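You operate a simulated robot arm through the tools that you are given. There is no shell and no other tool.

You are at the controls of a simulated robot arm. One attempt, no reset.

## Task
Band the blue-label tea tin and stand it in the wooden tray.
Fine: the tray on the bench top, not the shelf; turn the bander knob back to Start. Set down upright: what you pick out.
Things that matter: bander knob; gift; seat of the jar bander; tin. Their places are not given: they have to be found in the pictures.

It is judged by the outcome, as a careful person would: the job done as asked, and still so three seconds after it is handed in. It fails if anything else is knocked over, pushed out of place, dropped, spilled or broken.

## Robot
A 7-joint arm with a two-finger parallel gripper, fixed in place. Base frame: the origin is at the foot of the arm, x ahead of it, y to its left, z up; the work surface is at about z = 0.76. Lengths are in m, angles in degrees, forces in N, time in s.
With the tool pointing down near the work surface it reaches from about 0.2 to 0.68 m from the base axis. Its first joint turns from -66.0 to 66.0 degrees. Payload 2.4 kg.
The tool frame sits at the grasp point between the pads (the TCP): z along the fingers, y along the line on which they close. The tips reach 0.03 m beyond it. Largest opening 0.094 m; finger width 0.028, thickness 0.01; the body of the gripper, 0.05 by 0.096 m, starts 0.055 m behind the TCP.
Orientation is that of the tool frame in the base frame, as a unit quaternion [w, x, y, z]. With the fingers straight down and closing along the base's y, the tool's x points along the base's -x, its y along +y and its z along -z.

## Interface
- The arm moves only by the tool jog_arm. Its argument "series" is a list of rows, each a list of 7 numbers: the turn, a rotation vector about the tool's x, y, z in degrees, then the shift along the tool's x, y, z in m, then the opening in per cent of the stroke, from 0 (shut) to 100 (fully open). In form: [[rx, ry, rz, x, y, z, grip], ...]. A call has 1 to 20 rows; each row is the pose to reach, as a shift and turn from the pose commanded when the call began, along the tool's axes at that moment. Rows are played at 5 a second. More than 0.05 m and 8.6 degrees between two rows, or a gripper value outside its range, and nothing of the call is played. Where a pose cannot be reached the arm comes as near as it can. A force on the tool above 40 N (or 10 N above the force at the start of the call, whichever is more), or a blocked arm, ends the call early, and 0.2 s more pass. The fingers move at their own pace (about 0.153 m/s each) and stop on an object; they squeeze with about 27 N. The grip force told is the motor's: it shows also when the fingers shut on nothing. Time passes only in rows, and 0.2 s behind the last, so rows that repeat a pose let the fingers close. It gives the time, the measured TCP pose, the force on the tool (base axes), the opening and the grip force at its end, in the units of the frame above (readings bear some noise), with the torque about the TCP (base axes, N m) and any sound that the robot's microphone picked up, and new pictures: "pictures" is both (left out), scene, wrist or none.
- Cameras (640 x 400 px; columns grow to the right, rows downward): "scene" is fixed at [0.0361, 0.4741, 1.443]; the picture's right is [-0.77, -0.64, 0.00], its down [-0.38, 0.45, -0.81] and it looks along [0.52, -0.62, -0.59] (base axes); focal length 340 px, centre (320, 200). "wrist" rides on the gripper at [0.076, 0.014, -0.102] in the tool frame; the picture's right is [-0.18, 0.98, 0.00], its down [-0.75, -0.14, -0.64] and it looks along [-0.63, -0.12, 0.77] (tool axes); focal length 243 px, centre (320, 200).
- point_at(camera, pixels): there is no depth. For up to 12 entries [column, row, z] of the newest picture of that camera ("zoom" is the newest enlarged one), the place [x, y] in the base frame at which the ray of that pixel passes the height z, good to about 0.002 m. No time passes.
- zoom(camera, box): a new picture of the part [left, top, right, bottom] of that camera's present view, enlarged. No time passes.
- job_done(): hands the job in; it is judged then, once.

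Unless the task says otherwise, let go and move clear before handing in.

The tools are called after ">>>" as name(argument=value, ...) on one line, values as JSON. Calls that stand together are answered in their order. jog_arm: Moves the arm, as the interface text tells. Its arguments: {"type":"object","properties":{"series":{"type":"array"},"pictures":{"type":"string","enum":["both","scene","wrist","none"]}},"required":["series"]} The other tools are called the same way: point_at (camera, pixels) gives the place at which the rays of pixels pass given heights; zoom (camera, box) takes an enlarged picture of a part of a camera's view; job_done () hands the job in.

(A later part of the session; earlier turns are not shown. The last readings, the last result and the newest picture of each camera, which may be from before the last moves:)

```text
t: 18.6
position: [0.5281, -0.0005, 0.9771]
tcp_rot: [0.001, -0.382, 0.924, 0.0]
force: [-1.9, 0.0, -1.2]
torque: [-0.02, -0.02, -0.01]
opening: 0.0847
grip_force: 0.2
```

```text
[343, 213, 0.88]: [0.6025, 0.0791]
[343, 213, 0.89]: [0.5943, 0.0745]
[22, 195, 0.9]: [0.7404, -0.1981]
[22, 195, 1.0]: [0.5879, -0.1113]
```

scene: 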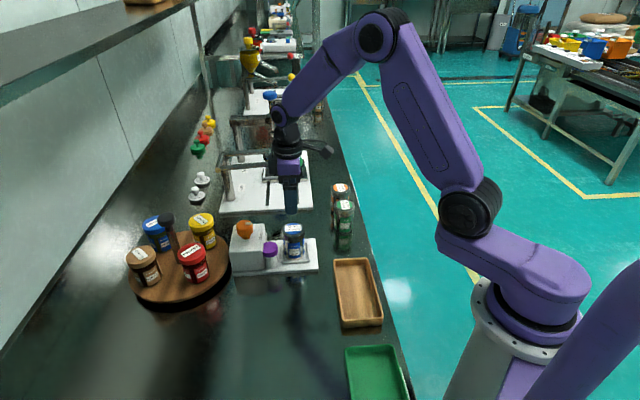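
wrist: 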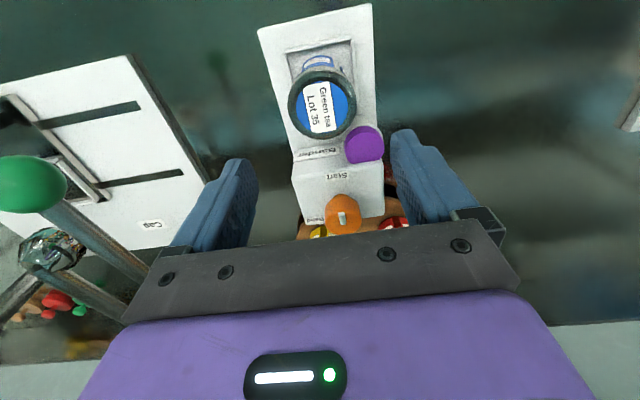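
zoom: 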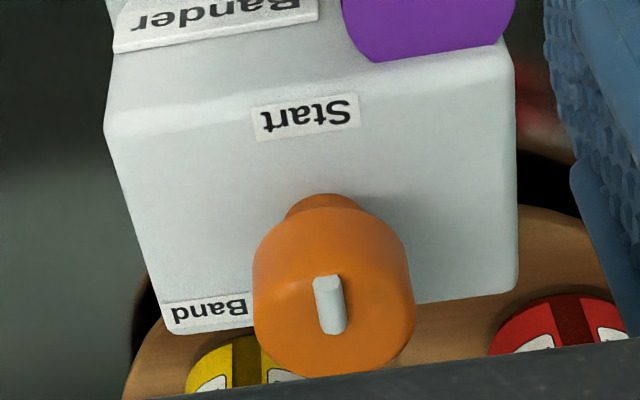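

The pointer is on Start and the knob is at (0.608,0.089). I'll move above it and turn the tool 105° clockwise, so there is room for a counter-clockwise turn of about 120°.

>>> jog_arm(series=[[0, 0, 8, -0.01, 0.0005, 0, 85], [0, 0, 16, -0.02, 0.001, 0, 85], [0, 0, 24, -0.03, 0.0015, 0, 85], [0, 0, 32, -0.04, 0.002, 0, 85], [0, 0, 40, -0.05, 0.0025, 0, 85], [0, 0, 48, -0.06, 0.003, 0, 85], [0, 0, 56, -0.07, 0.0035, 0, 85], [0, 0, 64, -0.08, 0.004, 0, 85], [0, 0, 72, -0.09, 0.0045, 0, 85], [0, 0, 80, -0.1, 0.005, 0, 85], [0, 0, 88, -0.11, 0.0053, 0, 85], [0, 0, 96, -0.118, 0.0053, 0, 85], [0, 0, 102, -0.1213, 0.0053, 0.01, 85], [0, 0, 105, -0.1213, 0.0053, 0.018, 85], [0, 0, 105, -0.1213, 0.0053, 0.018, 85]])

```text
t: 21.8
position: [0.6075, 0.0887, 0.9601]
tcp_rot: [0.0, 0.501, 0.865, 0.0]
force: [-0.7, -0.2, -0.1]
torque: [-0.03, -0.01, 0.01]
opening: 0.0802
grip_force: 0.0
```

scene: 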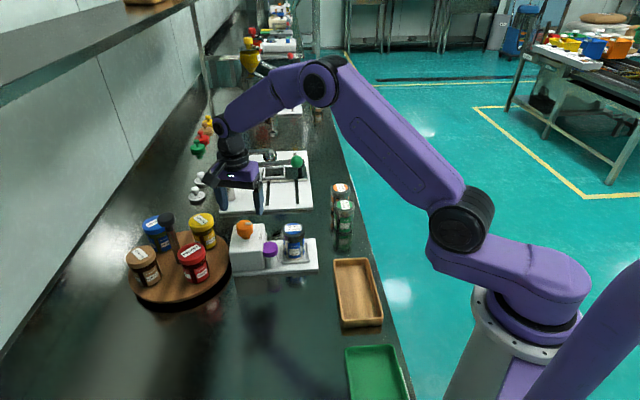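
wrist: 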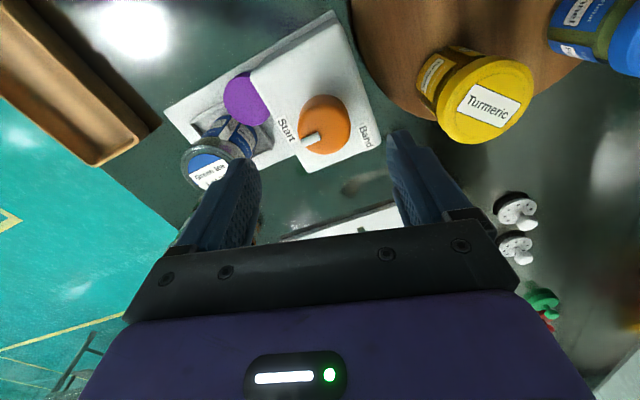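

The tool is above the knob, and Start at (285,130) and Band at (365,135) are both visible. I'll zoom in to verify the knob centre and angles.

>>> zoom(camera="wrist", box=[250, 80, 400, 180])

>>> point_at(camera="zoom", pixels=[[323, 198, 0.887]])

```text
4.00 times, centred on (325, 130) of wrist
```

zoom: 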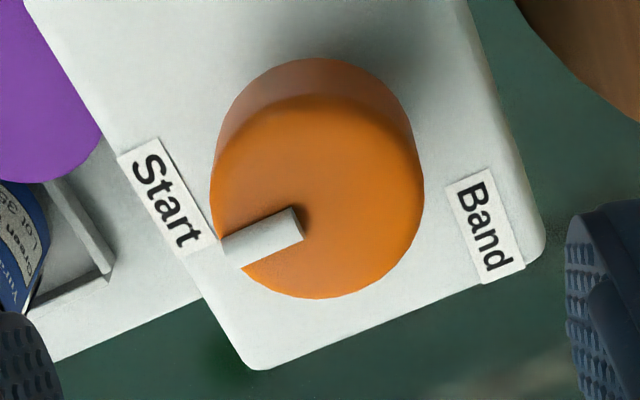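

```text
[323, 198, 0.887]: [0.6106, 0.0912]
```

>>> point_at(camera="zoom", pixels=[[318, 195, 0.887], [212, 195, 0.887], [423, 195, 0.887], [318, 297, 0.887], [318, 95, 0.887], [165, 200, 0.842], [485, 227, 0.842], [297, 227, 0.889], [228, 255, 0.889]])

```text
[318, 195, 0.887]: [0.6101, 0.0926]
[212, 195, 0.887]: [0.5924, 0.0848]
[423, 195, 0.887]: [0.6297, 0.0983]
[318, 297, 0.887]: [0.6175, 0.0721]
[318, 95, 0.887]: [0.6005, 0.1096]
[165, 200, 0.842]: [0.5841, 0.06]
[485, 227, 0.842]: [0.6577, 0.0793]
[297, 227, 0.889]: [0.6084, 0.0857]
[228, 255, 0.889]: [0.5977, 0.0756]
```

The knob centre is about (0.609,0.090), and the travel from Start to Band is about 118–120° counter-clockwise. I'll lower onto the knob with the fingers open.

>>> jog_arm(series=[[0, 0, 0, 0.0004, 0.0014, 0.025, 85], [0, 0, 0, 0.0004, 0.0014, 0.05, 85], [0, 0, 0, 0.0004, 0.0014, 0.07, 85], [0, 0, 0, 0.0004, 0.0014, 0.081, 85], [0, 0, 0, 0.0004, 0.0014, 0.081, 85]])

>>> zoom(camera="scene", box=[205, 190, 317, 280])

>>> zoom(camera="wrist", box=[230, 100, 430, 250])

```text
t: 23.0
position: [0.6085, 0.0888, 0.8803]
tcp_rot: [0.0, 0.501, 0.866, 0.001]
force: [-0.3, 0.2, 0.0]
torque: [0.0, 0.04, -0.02]
opening: 0.0798
grip_force: 0.1
```

scene: 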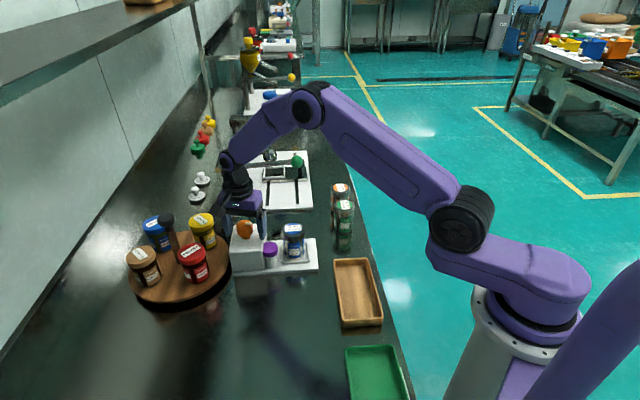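
wrist: 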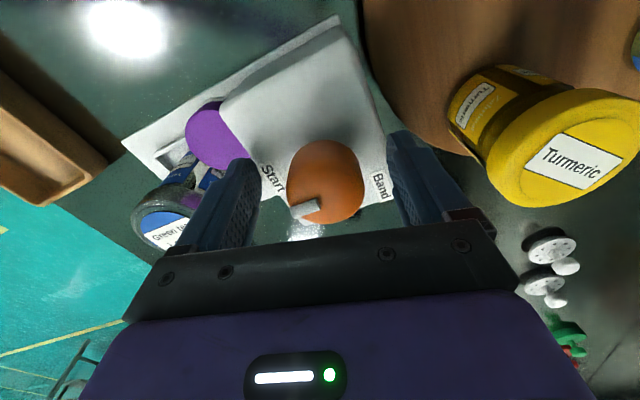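

```text
4.44 times, centred on (261, 235) of scene
```

zoom: 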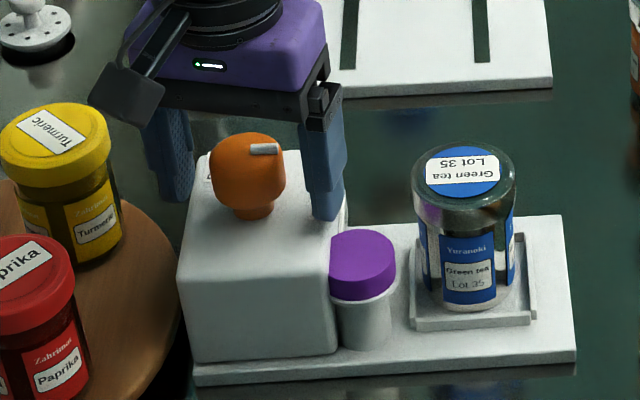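

```text
2.67 times, centred on (330, 175) of wrist
```

zoom: 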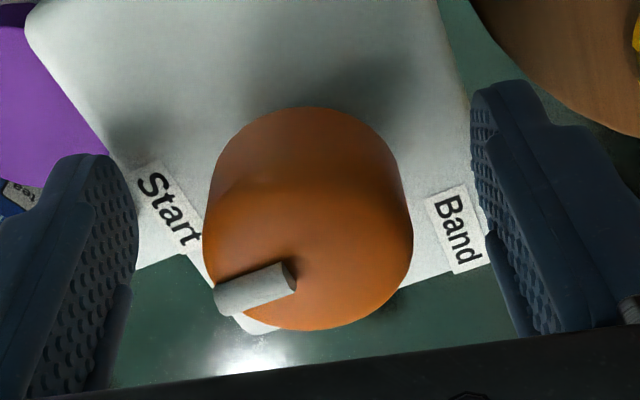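

The fingers straddle the knob symmetrically, so I'll close on it.

>>> jog_arm(series=[[0, 0, 0, 0, 0, 0, 60], [0, 0, 0, 0, 0, 0, 0], [0, 0, 0, 0, 0, 0, 0], [0, 0, 0, 0, 0, 0, 0], [0, 0, 0, 0, 0, 0, 0]], pictures="wrist")

```text
t: 24.2
position: [0.611, 0.0924, 0.8813]
tcp_rot: [0.004, 0.5, 0.866, 0.002]
force: [24.2, 7.3, -8.4]
torque: [-0.06, 0.4, 0.1]
opening: 0.0417
grip_force: 45.3
```

wrist: 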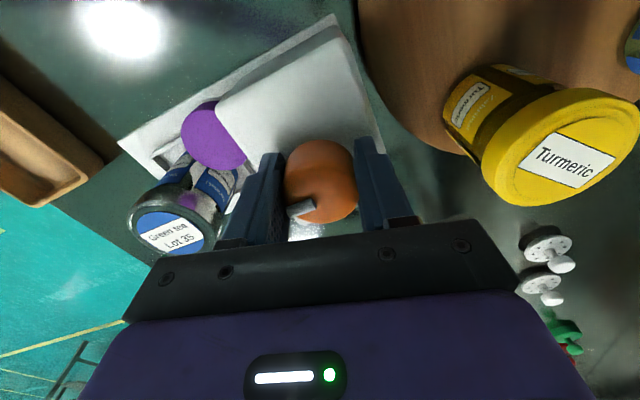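

The knob pulls the tool along +y with about 25 N, so the true centre is 2–3 mm further that way. I'll shift to relieve the side force.

>>> jog_arm(series=[[0, 0, 0, 0, 0.001, 0, 0], [0, 0, 0, 0, 0.002, 0, 0], [0, 0, 0, 0, 0.002, 0, 0]], pictures="none")

```text
t: 25.0
position: [0.6113, 0.0912, 0.8811]
tcp_rot: [0.001, 0.499, 0.866, 0.0]
force: [5.2, -2.0, 25.9]
torque: [-0.54, 0.16, 0.09]
opening: 0.0411
grip_force: 45.1
```

The side force is now small, but there is an upward load of 26 N. I'll relieve it by raising 1–2 mm.

>>> jog_arm(series=[[0, 0, 0, 0, 0, -0.001, 0], [0, 0, 0, 0, 0, -0.001, 0]], pictures="none")

```text
t: 25.6
position: [0.6109, 0.0898, 0.8804]
tcp_rot: [0.001, 0.5, 0.866, 0.0]
force: [4.5, -5.8, 23.2]
torque: [-0.39, 0.06, 0.1]
opening: 0.0415
grip_force: 44.9
```

I'll release and regrip at the corrected centre to get rid of the stored forces.

>>> jog_arm(series=[[0, 0, 0, 0, 0, 0, 55], [0, 0, 0, 0, 0, 0, 55], [0, 0, 0, 0, 0, 0, 55]], pictures="wrist")

>>> zoom(camera="wrist", box=[230, 100, 430, 250])

```text
t: 26.4
position: [0.6097, 0.0918, 0.8803]
tcp_rot: [-0.001, 0.5, 0.866, -0.001]
force: [-0.1, -0.4, -0.4]
torque: [-0.02, 0.0, -0.01]
opening: 0.0514
grip_force: 0.0
```

wrist: 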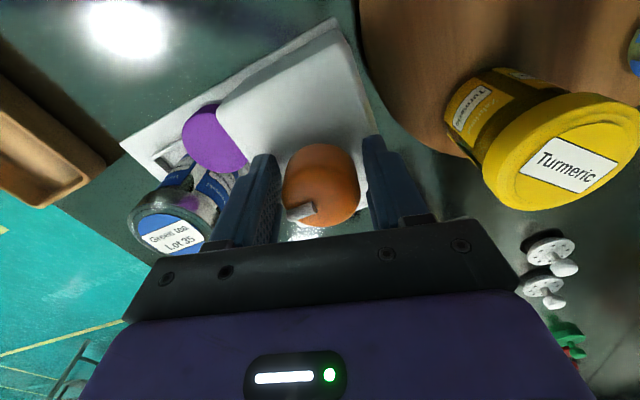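

```text
2.67 times, centred on (330, 175) of wrist
```

zoom: 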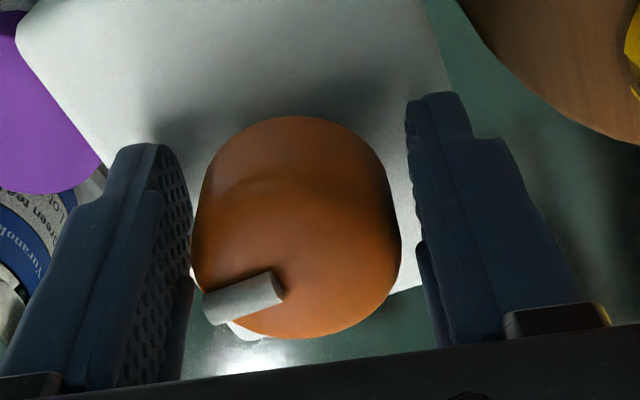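

The tool is now nearly centred on the knob, so I'll close again and read the forces.

>>> jog_arm(series=[[0, 0, 0, 0, 0, 0, 40], [0, 0, 0, 0, 0, 0, 20], [0, 0, 0, 0, 0, 0, 20], [0, 0, 0, 0, 0, 0, 20]], pictures="none")

```text
t: 27.4
position: [0.6093, 0.0922, 0.8795]
tcp_rot: [0.0, 0.501, 0.866, 0.0]
force: [-2.9, -0.7, -2.5]
torque: [-0.02, 0.04, 0.06]
opening: 0.0421
grip_force: 45.3
```

The grip is now centred, with forces under 3 N. I'll start turning counter-clockwise, 24° first, and watch the torque.

>>> jog_arm(series=[[0, 0, -6, 0, 0, 0, 20], [0, 0, -12, 0, 0, 0, 20], [0, 0, -18, 0, 0, 0, 20], [0, 0, -24, 0, 0, 0, 20], [0, 0, -24, 0, 0, 0, 20]])

>>> zoom(camera="wrist", box=[230, 100, 430, 250])

```text
t: 28.6
position: [0.609, 0.0908, 0.8798]
tcp_rot: [-0.001, 0.308, 0.951, -0.001]
force: [-14.5, -7.6, 8.1]
torque: [-0.27, 0.17, -0.06]
opening: 0.042
grip_force: 44.5
```

scene: 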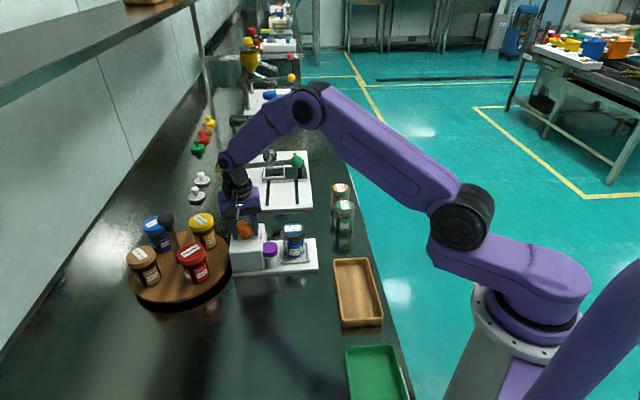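
wrist: 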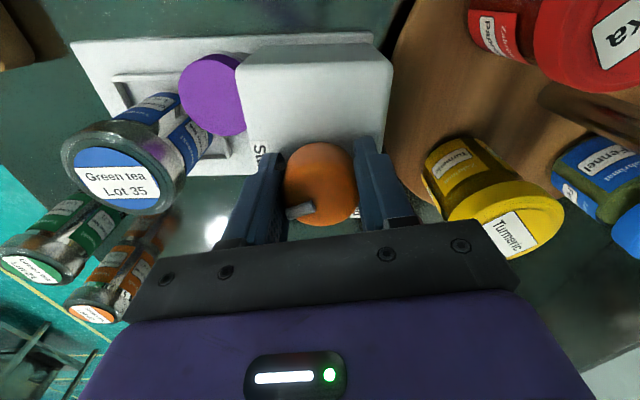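

```text
2.67 times, centred on (330, 175) of wrist
```

zoom: 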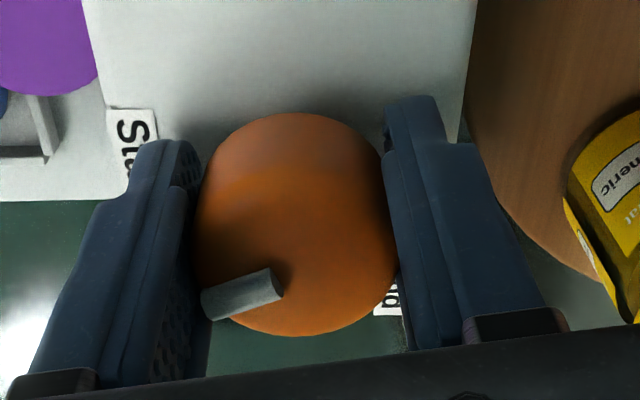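

The knob turns with the gripper: the pointer stays fixed relative to the fingers while the box has rotated. I'll continue with a small shift to relieve the side load.

>>> jog_arm(series=[[0, 0, -5, 0.0005, -0.0013, 0, 20], [0, 0, -11, 0.0005, -0.0013, 0, 20], [0, 0, -17, 0.0005, -0.0013, 0, 20], [0, 0, -23, 0.0005, -0.0013, 0, 20], [0, 0, -29, 0.0005, -0.0013, 0, 20], [0, 0, -35, 0.0005, -0.0013, 0, 20], [0, 0, -35, 0.0005, -0.0013, 0, 20]], pictures="wrist")

```text
t: 30.2
position: [0.6097, 0.0898, 0.8793]
tcp_rot: [-0.001, 0.009, 1.0, -0.001]
force: [-15.4, -17.9, 9.3]
torque: [-0.33, -0.12, -0.05]
opening: 0.0417
grip_force: 45.0
```

wrist: 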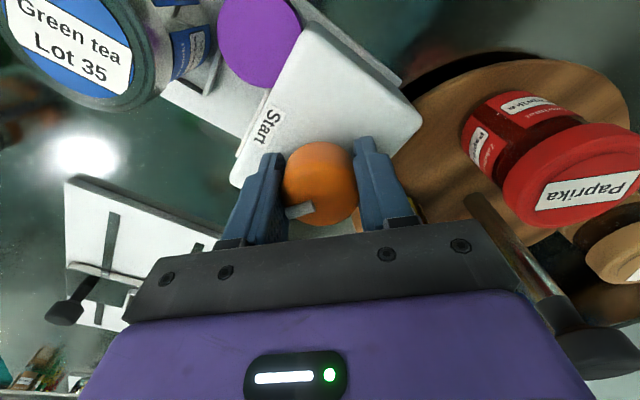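

The knob has turned about 59° with modest side load. I'll shift to relieve it again and turn the remaining 60° or so towards Band.

>>> jog_arm(series=[[0, 0, -5, 0.0014, -0.0016, 0, 20], [0, 0, -11, 0.0014, -0.0016, 0, 20], [0, 0, -17, 0.0014, -0.0016, 0, 20], [0, 0, -23, 0.0014, -0.0016, 0, 20], [0, 0, -29, 0.0014, -0.0016, 0, 20], [0, 0, -29, 0.0014, -0.0016, 0, 20]], pictures="none")

```text
t: 31.6
position: [0.6088, 0.0876, 0.8809]
tcp_rot: [0.001, -0.241, 0.971, -0.001]
force: [20.0, -15.9, -20.0]
torque: [-0.05, -0.41, -0.06]
opening: 0.0413
grip_force: 44.7
```

Now about 88° round; I'll keep relieving the side force and turn on.

>>> jog_arm(series=[[0, 0, -4, -0.0008, -0.0018, 0.0008, 20], [0, 0, -10, -0.0008, -0.0018, 0.0008, 20], [0, 0, -16, -0.0008, -0.0018, 0.0008, 20], [0, 0, -16, -0.0008, -0.0018, 0.0008, 20]])

>>> zoom(camera="wrist", box=[230, 60, 430, 240])

>>> zoom(camera="scene", box=[205, 190, 317, 280])

```text
t: 32.6
position: [0.6102, 0.0866, 0.8796]
tcp_rot: [0.001, -0.376, 0.927, -0.001]
force: [13.8, -14.9, 6.3]
torque: [-0.77, 0.66, -0.06]
opening: 0.0414
grip_force: 45.1
```

scene: 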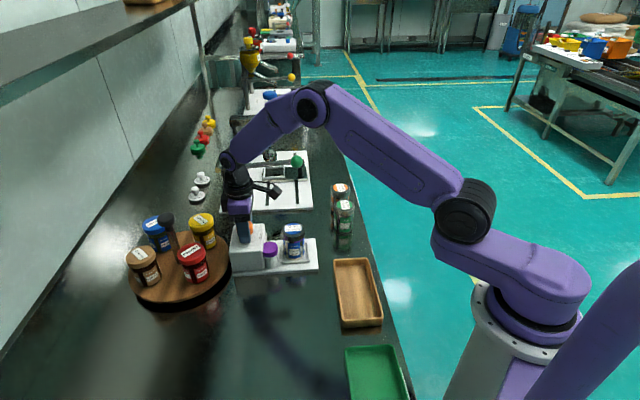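
wrist: 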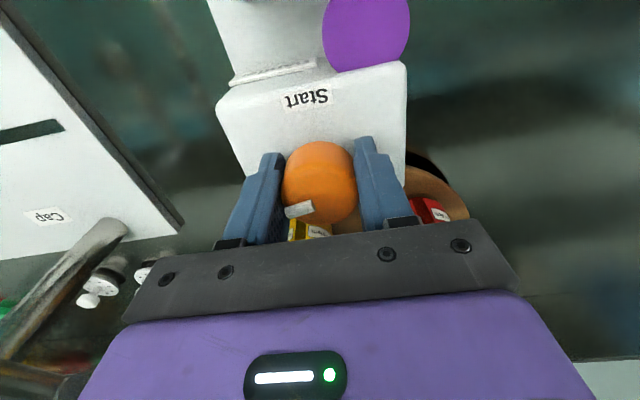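

```text
2.22 times, centred on (330, 150) of wrist
```

zoom: 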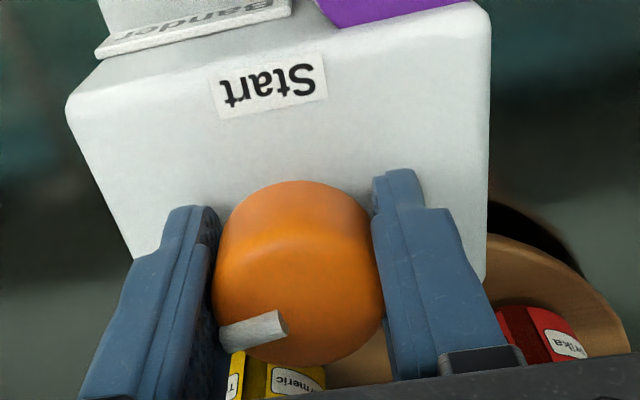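

```text
4.44 times, centred on (261, 235) of scene
```

zoom: 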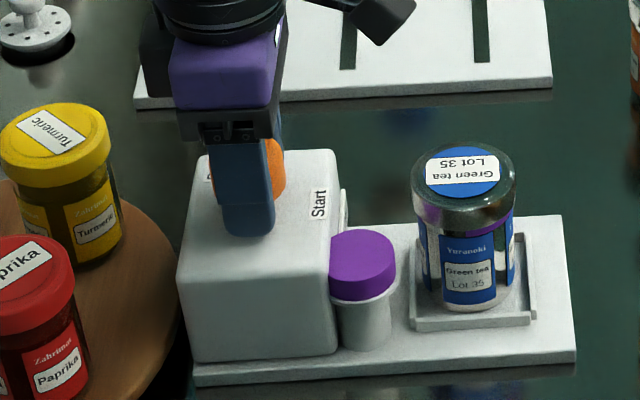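

A purple stripe may now be showing around the tin at zoom (465,230). I'm at about 104°, so I'll turn the last 15° and then inspect closely.

>>> zoom(camera="scene", box=[272, 215, 316, 270])

>>> jog_arm(series=[[0, 0, -3, -0.0003, -0.0012, 0, 20], [0, 0, -8, -0.0003, -0.0012, 0, 20], [0, 0, -13, -0.0003, -0.0012, 0, 20], [0, 0, -15, -0.0003, -0.0012, 0, 20], [0, 0, -15, -0.0003, -0.0012, 0, 20]])

>>> zoom(camera="scene", box=[272, 215, 316, 270])

>>> zoom(camera="wrist", box=[230, 60, 430, 240])

```text
7.27 times, centred on (294, 242) of scene
```

zoom: 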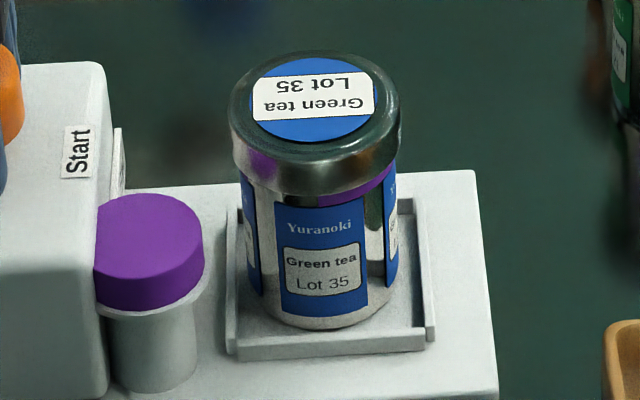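

```text
t: 33.8
position: [0.6105, 0.0858, 0.8796]
tcp_rot: [0.0, -0.493, 0.87, -0.001]
force: [5.7, -10.9, 13.1]
torque: [-0.52, 0.02, 0.04]
opening: 0.0414
grip_force: 45.3
```

scene: 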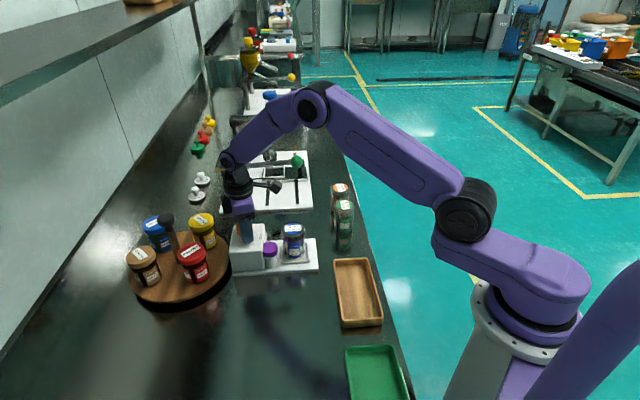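
wrist: 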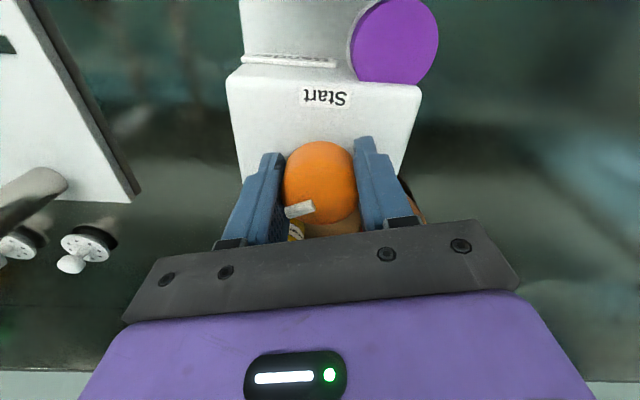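

```text
7.27 times, centred on (294, 242) of scene
```

zoom: 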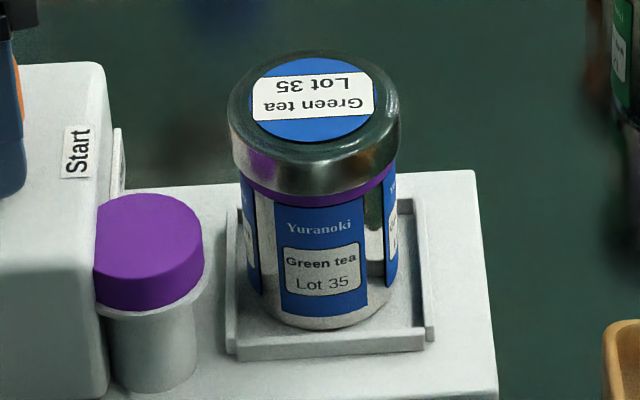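

```text
2.22 times, centred on (330, 150) of wrist
```

zoom: 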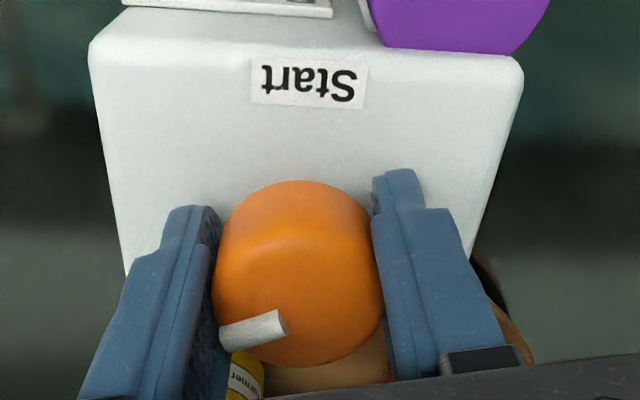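

A purple band now runs round the tin's neck. I'll turn a few more degrees to reach the end position, hold there, and check the torque and any sound.

>>> jog_arm(series=[[0, 0, -2, 0, -0.0008, 0, 20], [0, 0, -4, 0, -0.0008, 0, 20], [0, 0, -4, 0, -0.0008, 0, 20], [0, 0, -4, 0, -0.0008, 0, 20], [0, 0, -4, 0, -0.0008, 0, 20]], pictures="wrist")

>>> zoom(camera="scene", box=[272, 215, 316, 270])

```text
t: 35.0
position: [0.6106, 0.086, 0.8794]
tcp_rot: [0.0, -0.524, 0.852, 0.0]
force: [-8.4, -7.0, 25.3]
torque: [-0.16, 0.2, 0.02]
opening: 0.0415
grip_force: 45.2
```

wrist: 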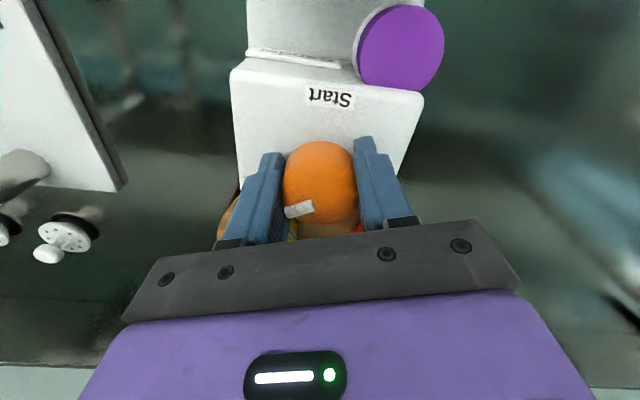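

```text
7.27 times, centred on (294, 242) of scene
```

zoom: 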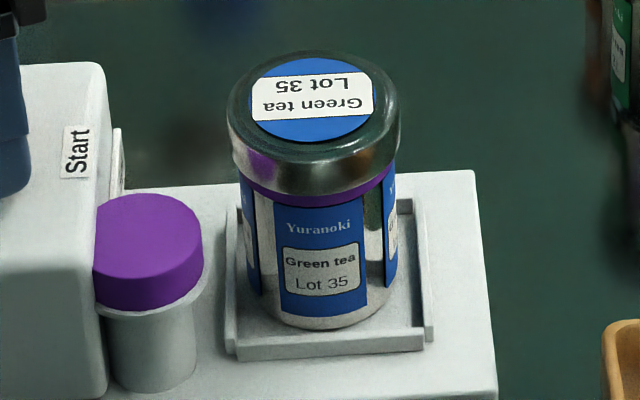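

The band looks complete on the visible side. The pointer is still fixed to the fingers and the torque about z is near zero, so no stop has been reached. I'll try a few more degrees gently.

>>> jog_arm(series=[[0, 0, -2, 0, 0, -0.0008, 20], [0, 0, -4, 0, 0, -0.0015, 20], [0, 0, -6, 0, 0, -0.0015, 20], [0, 0, -6, 0, 0, -0.0015, 20]], pictures="wrist")

>>> zoom(camera="wrist", box=[230, 60, 430, 240])

>>> zoom(camera="scene", box=[272, 215, 316, 270])

```text
t: 36.0
position: [0.6113, 0.088, 0.8797]
tcp_rot: [0.0, -0.567, 0.824, -0.001]
force: [-0.1, 0.7, 0.1]
torque: [0.49, -0.34, -1.01]
opening: 0.0412
grip_force: 45.4
```

wrist: 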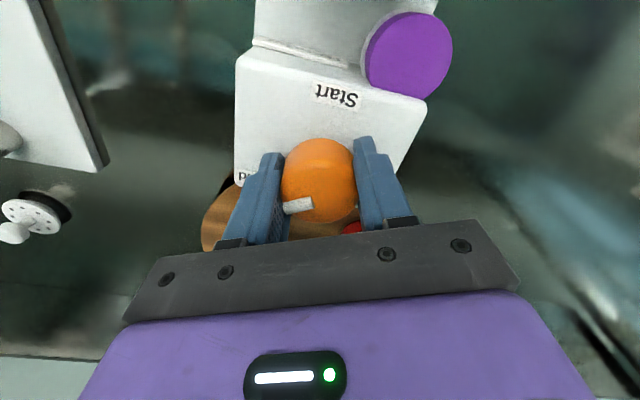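

```text
2.22 times, centred on (330, 150) of wrist
```

zoom: 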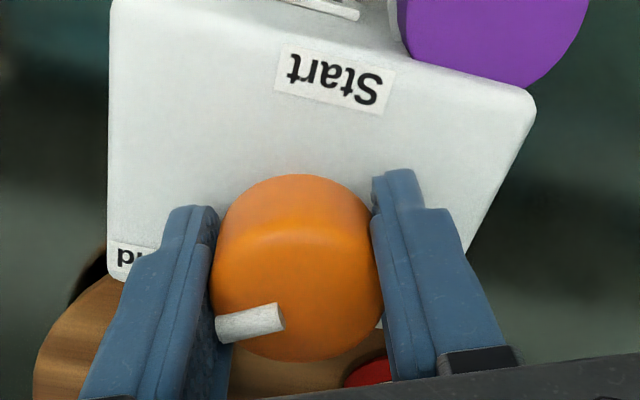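

```text
7.27 times, centred on (294, 242) of scene
```

zoom: 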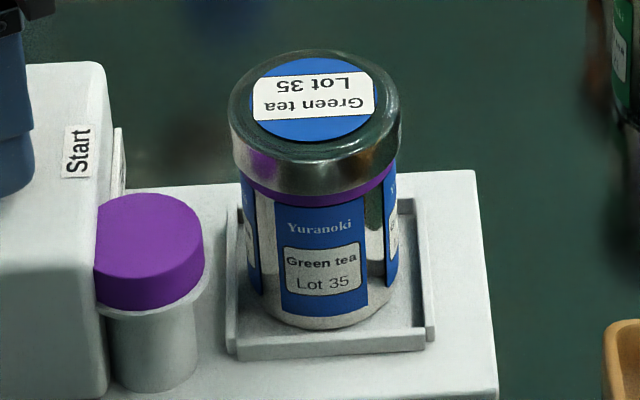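

The torque about z of -1.0 N·m shows the Band stop was reached, at about 125°, and the band is complete. The drift says my grip is about 2.4 mm off the knob axis along tool x, so I'll open, recentre and regrip before turning back.

>>> jog_arm(series=[[0, 0, 3, 0, 0, 0, 20], [0, 0, 3, 0, 0, 0, 55], [0, 0, 3, 0, 0, 0, 55], [0, 0, 3, -0.0024, 0.0005, 0, 55], [0, 0, 3, -0.0024, 0.0005, 0, 55]], pictures="wrist")

>>> zoom(camera="wrist", box=[230, 60, 430, 240])

```text
t: 37.2
position: [0.6117, 0.0893, 0.88]
tcp_rot: [0.0, -0.544, 0.839, 0.0]
force: [0.4, -0.6, 0.2]
torque: [0.04, 0.01, 0.01]
opening: 0.0518
grip_force: 0.2
```

wrist: 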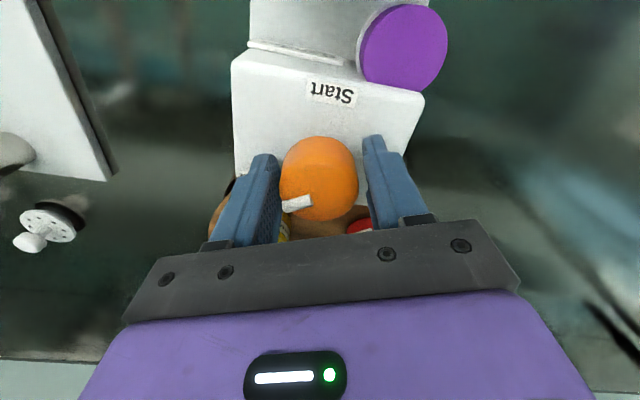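

```text
2.22 times, centred on (330, 150) of wrist
```

zoom: 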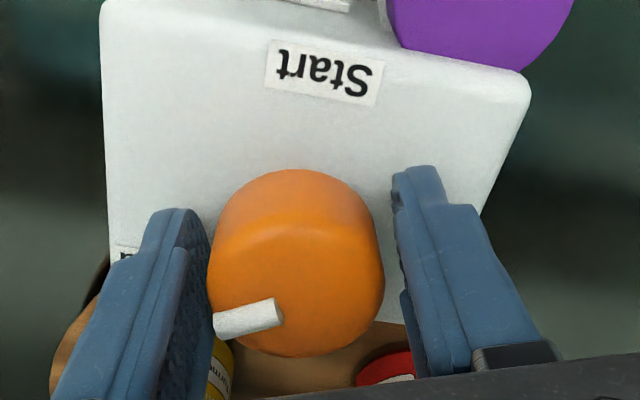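

The tool is nearly centred, so I'll close and check the force.

>>> jog_arm(series=[[0, 0, 0, 0, -0.0005, 0, 40], [0, 0, 0, 0, -0.0005, 0, 20], [0, 0, 0, 0, -0.0005, 0, 20], [0, 0, 0, 0, -0.0005, 0, 20]], pictures="none")

```text
t: 38.2
position: [0.6113, 0.0892, 0.88]
tcp_rot: [0.0, -0.545, 0.839, 0.0]
force: [-7.8, 0.8, 12.9]
torque: [0.07, 0.58, -0.01]
opening: 0.0413
grip_force: 45.0
```

The forces are small. I'll turn clockwise 60°, back towards Start.

>>> jog_arm(series=[[0, 0, 6, 0, 0, 0, 20], [0, 0, 12, 0, 0, 0, 20], [0, 0, 18, 0, 0, 0, 20], [0, 0, 24, 0, 0, 0, 20], [0, 0, 30, 0, 0, 0, 20], [0, 0, 36, 0, 0, 0, 20], [0, 0, 42, 0, 0, 0, 20], [0, 0, 48, 0, 0, 0, 20], [0, 0, 54, 0, 0, 0, 20], [0, 0, 60, 0, 0, 0, 20]], pictures="wrist")

```text
t: 40.4
position: [0.6124, 0.088, 0.8804]
tcp_rot: [0.001, -0.052, 0.999, 0.0]
force: [-2.6, 0.7, 18.8]
torque: [-0.23, 1.34, 0.0]
opening: 0.0411
grip_force: 45.4
```

wrist: 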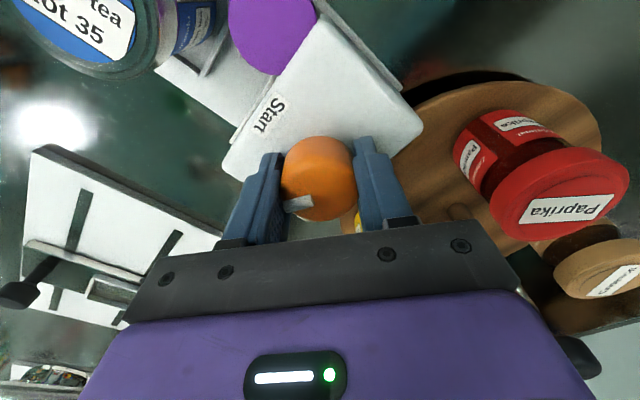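

The knob is following back smoothly. I'll continue another 54° and check the pointer.

>>> jog_arm(series=[[0, 0, 6, 0, 0, -0.0005, 20], [0, 0, 12, 0, 0, -0.001, 20], [0, 0, 18, 0, 0, -0.001, 20], [0, 0, 24, 0, 0, -0.001, 20], [0, 0, 30, 0, 0, -0.001, 20], [0, 0, 36, 0, 0, -0.001, 20], [0, 0, 42, 0, 0, -0.001, 20], [0, 0, 48, 0, 0, -0.001, 20], [0, 0, 54, 0, 0, -0.001, 20], [0, 0, 54, 0, 0, -0.001, 20]], pictures="wrist")

>>> zoom(camera="wrist", box=[230, 60, 430, 240])

```text
t: 42.6
position: [0.6117, 0.0884, 0.8801]
tcp_rot: [0.0, 0.408, 0.913, -0.001]
force: [16.2, 0.3, -32.6]
torque: [-0.05, -0.24, 0.0]
opening: 0.0412
grip_force: 45.1
```

wrist: 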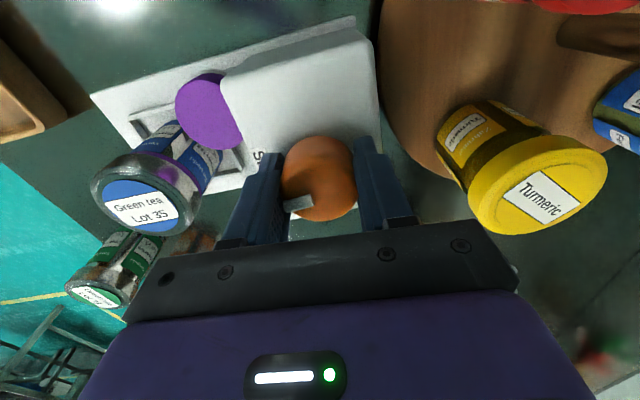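

```text
2.22 times, centred on (330, 150) of wrist
```

zoom: 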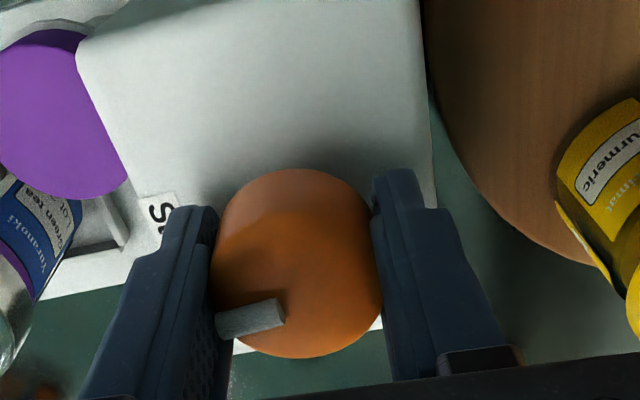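

About 8–12° remains. The vertical pull of -33 N needs relieving, so I'll lower slightly while turning the last degrees.

>>> jog_arm(series=[[0, 0, 0, 0, 0, 0.001, 20], [0, 0, 2, 0, 0.0005, 0.002, 20], [0, 0, 4, 0, 0.001, 0.002, 20], [0, 0, 6, 0, 0.001, 0.002, 20], [0, 0, 8, 0, 0.001, 0.002, 20], [0, 0, 8, 0, 0.001, 0.002, 20]], pictures="wrist")

```text
t: 44.0
position: [0.6125, 0.0874, 0.8807]
tcp_rot: [-0.001, 0.47, 0.883, 0.0]
force: [-15.0, -15.7, 15.0]
torque: [-0.49, 0.56, 0.87]
opening: 0.0411
grip_force: 45.1
```

wrist: 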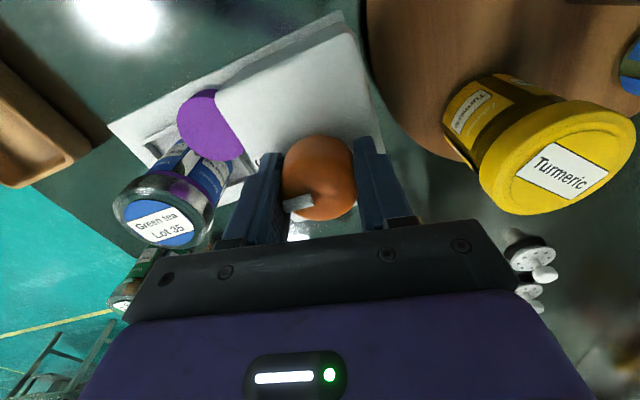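

The torque about z of +0.87 N·m indicates the Start stop. I'll open and rise to check the pointer.

>>> jog_arm(series=[[0, 0, 0, 0, 0, 0, 50], [0, 0, 0, 0, 0, 0, 85], [0, 0, 0, 0, 0, 0, 85], [0, 0, 0, 0, 0, -0.02, 85], [0, 0, 0, 0, 0, -0.05, 85], [0, 0, 0, 0, 0, -0.08, 85], [0, 0, 0, 0, 0, -0.1, 85], [0, 0, 0, 0, 0, -0.1, 85]])

>>> zoom(camera="wrist", box=[230, 60, 400, 180])

>>> zoom(camera="scene", box=[222, 200, 334, 280])

```text
t: 45.8
position: [0.6139, 0.09, 0.9791]
tcp_rot: [0.0, 0.469, 0.883, 0.0]
force: [0.4, 0.1, -1.0]
torque: [0.0, -0.02, 0.03]
opening: 0.0798
grip_force: 0.0
```

scene: 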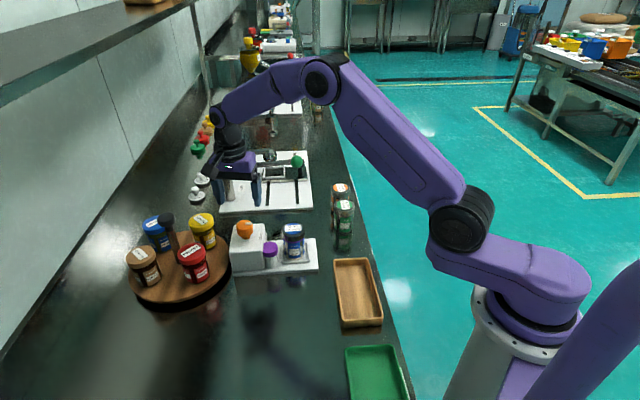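
wrist: 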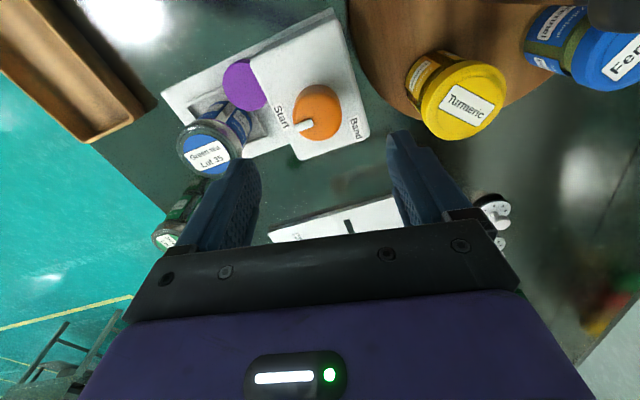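

```text
3.33 times, centred on (315, 120) of wrist
```

zoom: 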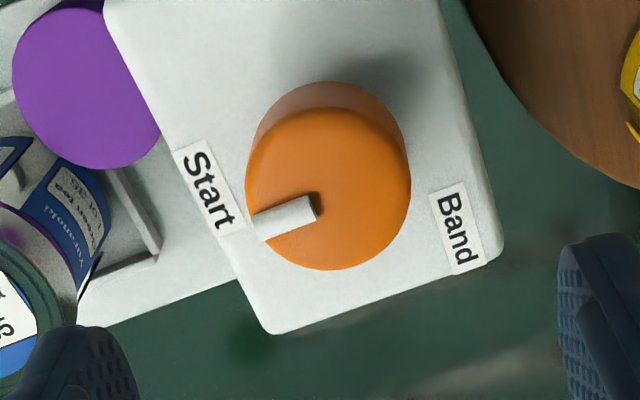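

```text
5.00 times, centred on (278, 240) of scene
```

zoom: 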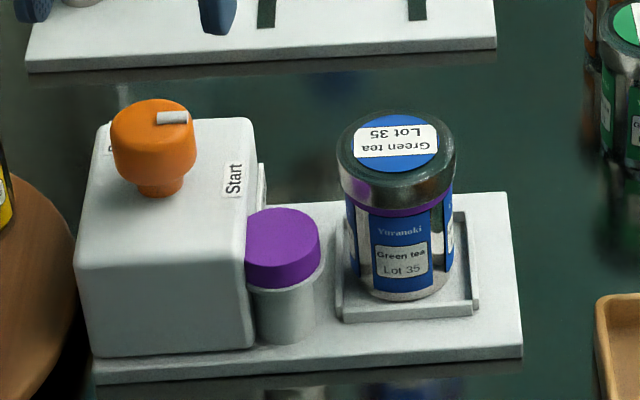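

The pointer is back on Start exactly as at the beginning, and the purple band is visible around the tin. I'll go back above the tin with the fingers closing parallel to the box face.

>>> jog_arm(series=[[0, 0, -8, -0.002, -0.01, 0, 90], [0, 0, -16, -0.0042, -0.02, 0, 90], [0, 0, -24, -0.0064, -0.03, 0, 90], [0, 0, -32, -0.0086, -0.04, 0, 90], [0, 0, -40, -0.0107, -0.05, 0, 90], [0, 0, -48, -0.013, -0.06, 0, 90], [0, 0, -56, -0.015, -0.07, 0, 90], [0, 0, -64, -0.017, -0.08, 0, 90], [0, 0, -72, -0.0193, -0.09, 0, 90], [0, 0, -80, -0.0214, -0.1, 0, 90], [0, 0, -88, -0.0236, -0.11, 0, 90], [0, 0, -95, -0.025, -0.118, 0, 90], [0, 0, -101, -0.0263, -0.1228, 0, 90], [0, 0, -101, -0.0263, -0.1228, 0, 90]])

>>> zoom(camera="wrist", box=[240, 0, 400, 150])

```text
t: 48.8
position: [0.5239, -0.0005, 0.9769]
tcp_rot: [0.001, -0.384, 0.923, 0.0]
force: [-0.5, 0.0, 0.1]
torque: [-0.04, 0.0, 0.01]
opening: 0.0847
grip_force: 0.0
```

scene: 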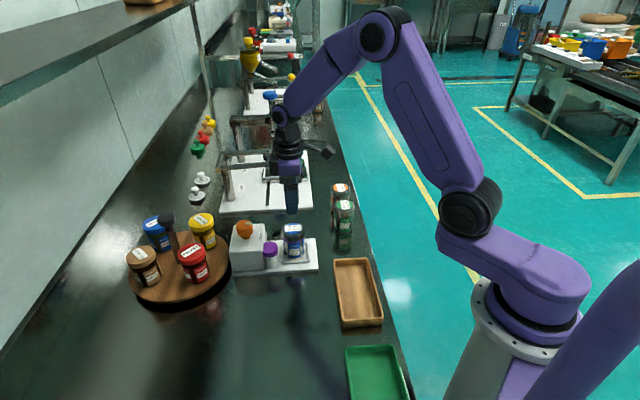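
wrist: 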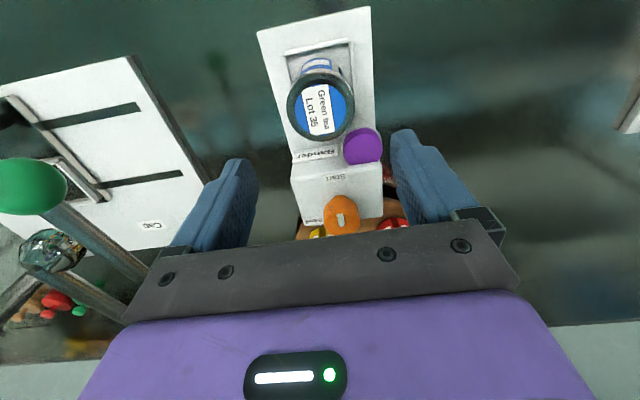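

```text
2.67 times, centred on (320, 75) of wrist
```

zoom: 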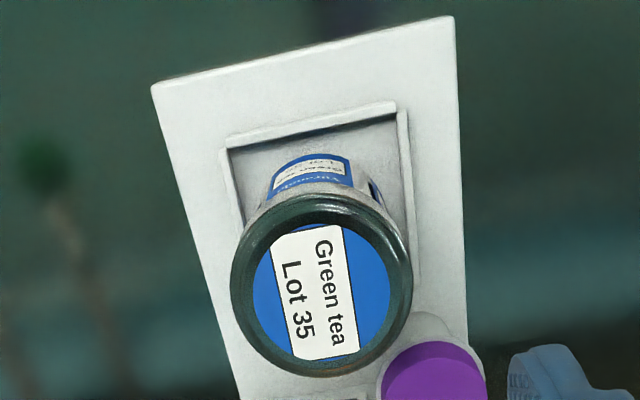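

>>> point_at(camera="zoom", pixels=[[322, 289, 0.861], [232, 289, 0.858], [412, 289, 0.858]])

>>> point_at(camera="scene", pixels=[[293.2, 229.8, 0.861]])

```text
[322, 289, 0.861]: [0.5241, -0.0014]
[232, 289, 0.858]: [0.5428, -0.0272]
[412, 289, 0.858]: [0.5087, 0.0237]
```

```text
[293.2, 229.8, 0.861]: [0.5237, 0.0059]
```

The tin sits where I left it, within about 1 mm of the tool axis. I'll descend around the lid.

>>> jog_arm(series=[[0, 0, 0, -0.001, -0.001, 0.04, 90], [0, 0, 0, -0.001, -0.001, 0.08, 90], [0, 0, 0, -0.001, -0.001, 0.115, 90], [0, 0, 0, -0.001, -0.001, 0.13, 90], [0, 0, 0, -0.001, -0.001, 0.139, 90], [0, 0, 0, -0.001, -0.001, 0.139, 90]], pictures="wrist")

>>> zoom(camera="scene", box=[262, 200, 330, 276])

```text
t: 50.2
position: [0.5285, -0.0024, 0.84]
tcp_rot: [-0.001, -0.383, 0.924, 0.0]
force: [-0.1, 0.9, -0.8]
torque: [-0.01, 0.0, 0.0]
opening: 0.0846
grip_force: 0.1
```

wrist: 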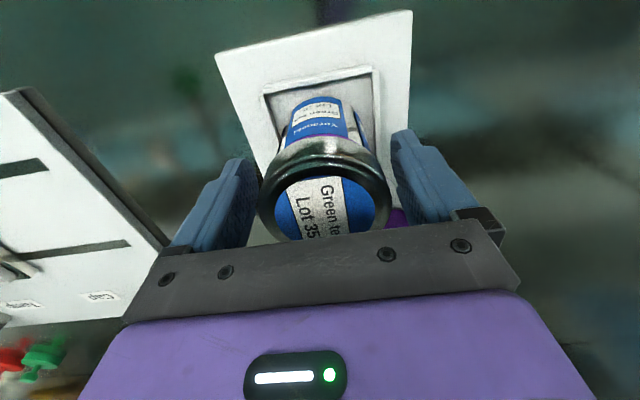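

```text
5.26 times, centred on (296, 238) of scene
```

zoom: 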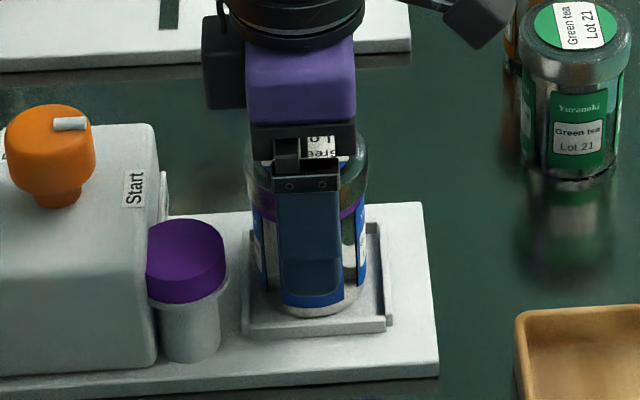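

The lid appears about 2 mm towards +y (columns 260–390), so I'll shift slightly and close.

>>> jog_arm(series=[[0, 0, 0, 0, 0.0015, 0, 85], [0, 0, 0, 0, 0.0015, 0, 70], [0, 0, 0, 0, 0.0015, 0, 0], [0, 0, 0, 0, 0.0015, 0, 0], [0, 0, 0, 0, 0.0015, 0, 0], [0, 0, 0, 0, 0.0015, 0, 0]], pictures="wrist")

```text
t: 51.6
position: [0.5254, -0.0017, 0.841]
tcp_rot: [0.0, -0.383, 0.924, 0.0]
force: [0.4, 0.0, 0.1]
torque: [-0.02, 0.0, -0.02]
opening: 0.06
grip_force: 26.5
```

wrist: 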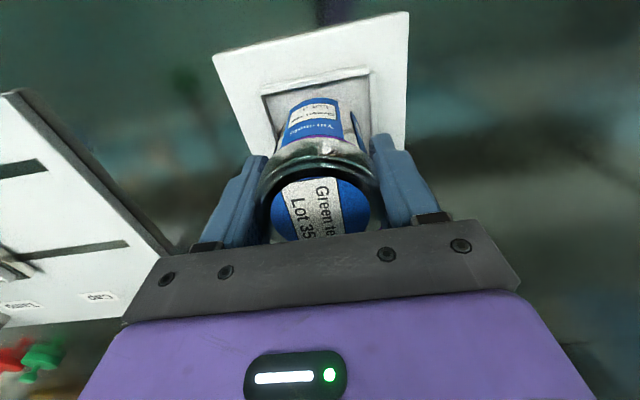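

The tin is gripped at 26.5 N with an opening of 0.060. I'll lift it out.

>>> jog_arm(series=[[0, 0, 0, 0, 0, -0.01, 0], [0, 0, 0, 0, 0, -0.03, 0], [0, 0, 0, 0, 0, -0.06, 0], [0, 0, 0, 0, 0, -0.09, 0], [0, 0, 0, 0, 0, -0.12, 0], [0, 0, 0, 0, 0, -0.12, 0]])

>>> zoom(camera="scene", box=[252, 170, 332, 280])

>>> zoom(camera="scene", box=[316, 246, 400, 336])

```text
t: 53.0
position: [0.5245, 0.0001, 0.96]
tcp_rot: [0.001, -0.383, 0.924, -0.001]
force: [0.2, 0.1, -1.5]
torque: [0.02, -0.01, 0.0]
opening: 0.0598
grip_force: 27.6
```

scene: 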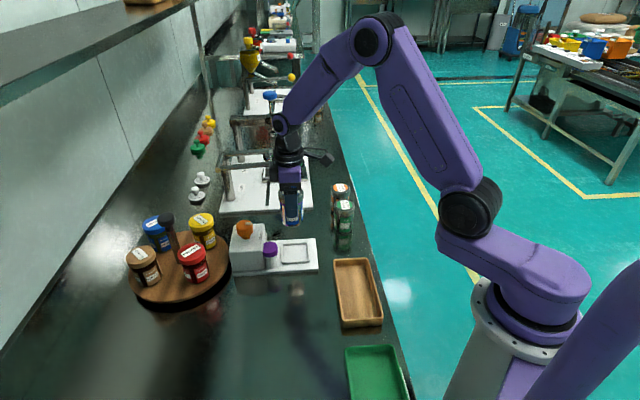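
wrist: 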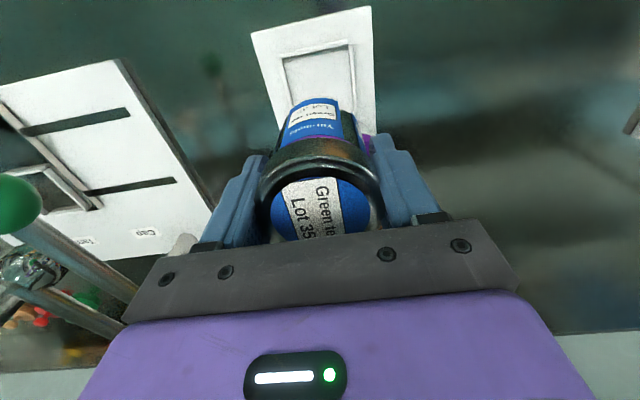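

```text
3.64 times, centred on (292, 225) of scene
```

zoom: 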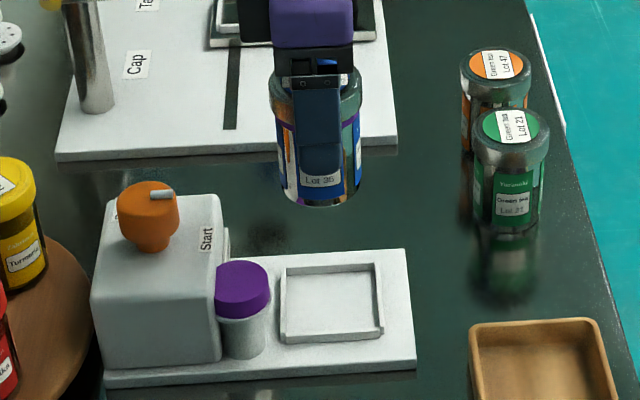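

```text
4.44 times, centred on (358, 291) of scene
```

zoom: 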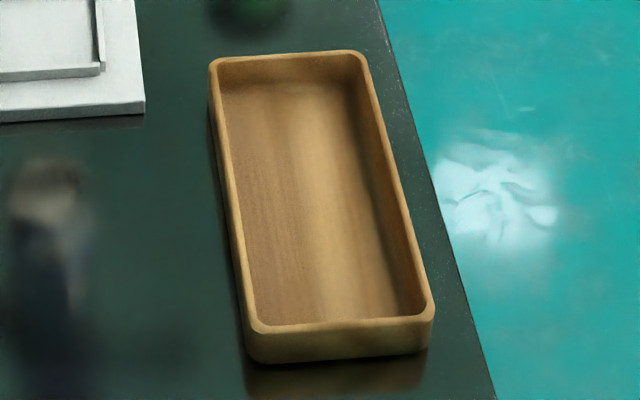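

The seat is empty, the knob is on Start, and the green and orange tins haven't moved. I'll compute the tray centre from its rim.

>>> point_at(camera="zoom", pixels=[[208, 62, 0.782], [362, 52, 0.782], [434, 312, 0.782], [250, 330, 0.782], [222, 82, 0.767], [350, 80, 0.767], [258, 322, 0.767], [424, 308, 0.767], [320, 190, 0.767], [250, 358, 0.76], [430, 350, 0.76]])

```text
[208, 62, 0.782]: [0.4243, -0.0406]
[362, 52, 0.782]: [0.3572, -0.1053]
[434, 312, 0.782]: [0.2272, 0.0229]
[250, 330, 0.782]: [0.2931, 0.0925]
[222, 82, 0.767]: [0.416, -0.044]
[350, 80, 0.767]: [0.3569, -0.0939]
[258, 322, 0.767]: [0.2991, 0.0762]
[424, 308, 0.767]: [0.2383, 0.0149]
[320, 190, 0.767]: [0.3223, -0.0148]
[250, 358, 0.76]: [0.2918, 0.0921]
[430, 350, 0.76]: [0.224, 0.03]
```

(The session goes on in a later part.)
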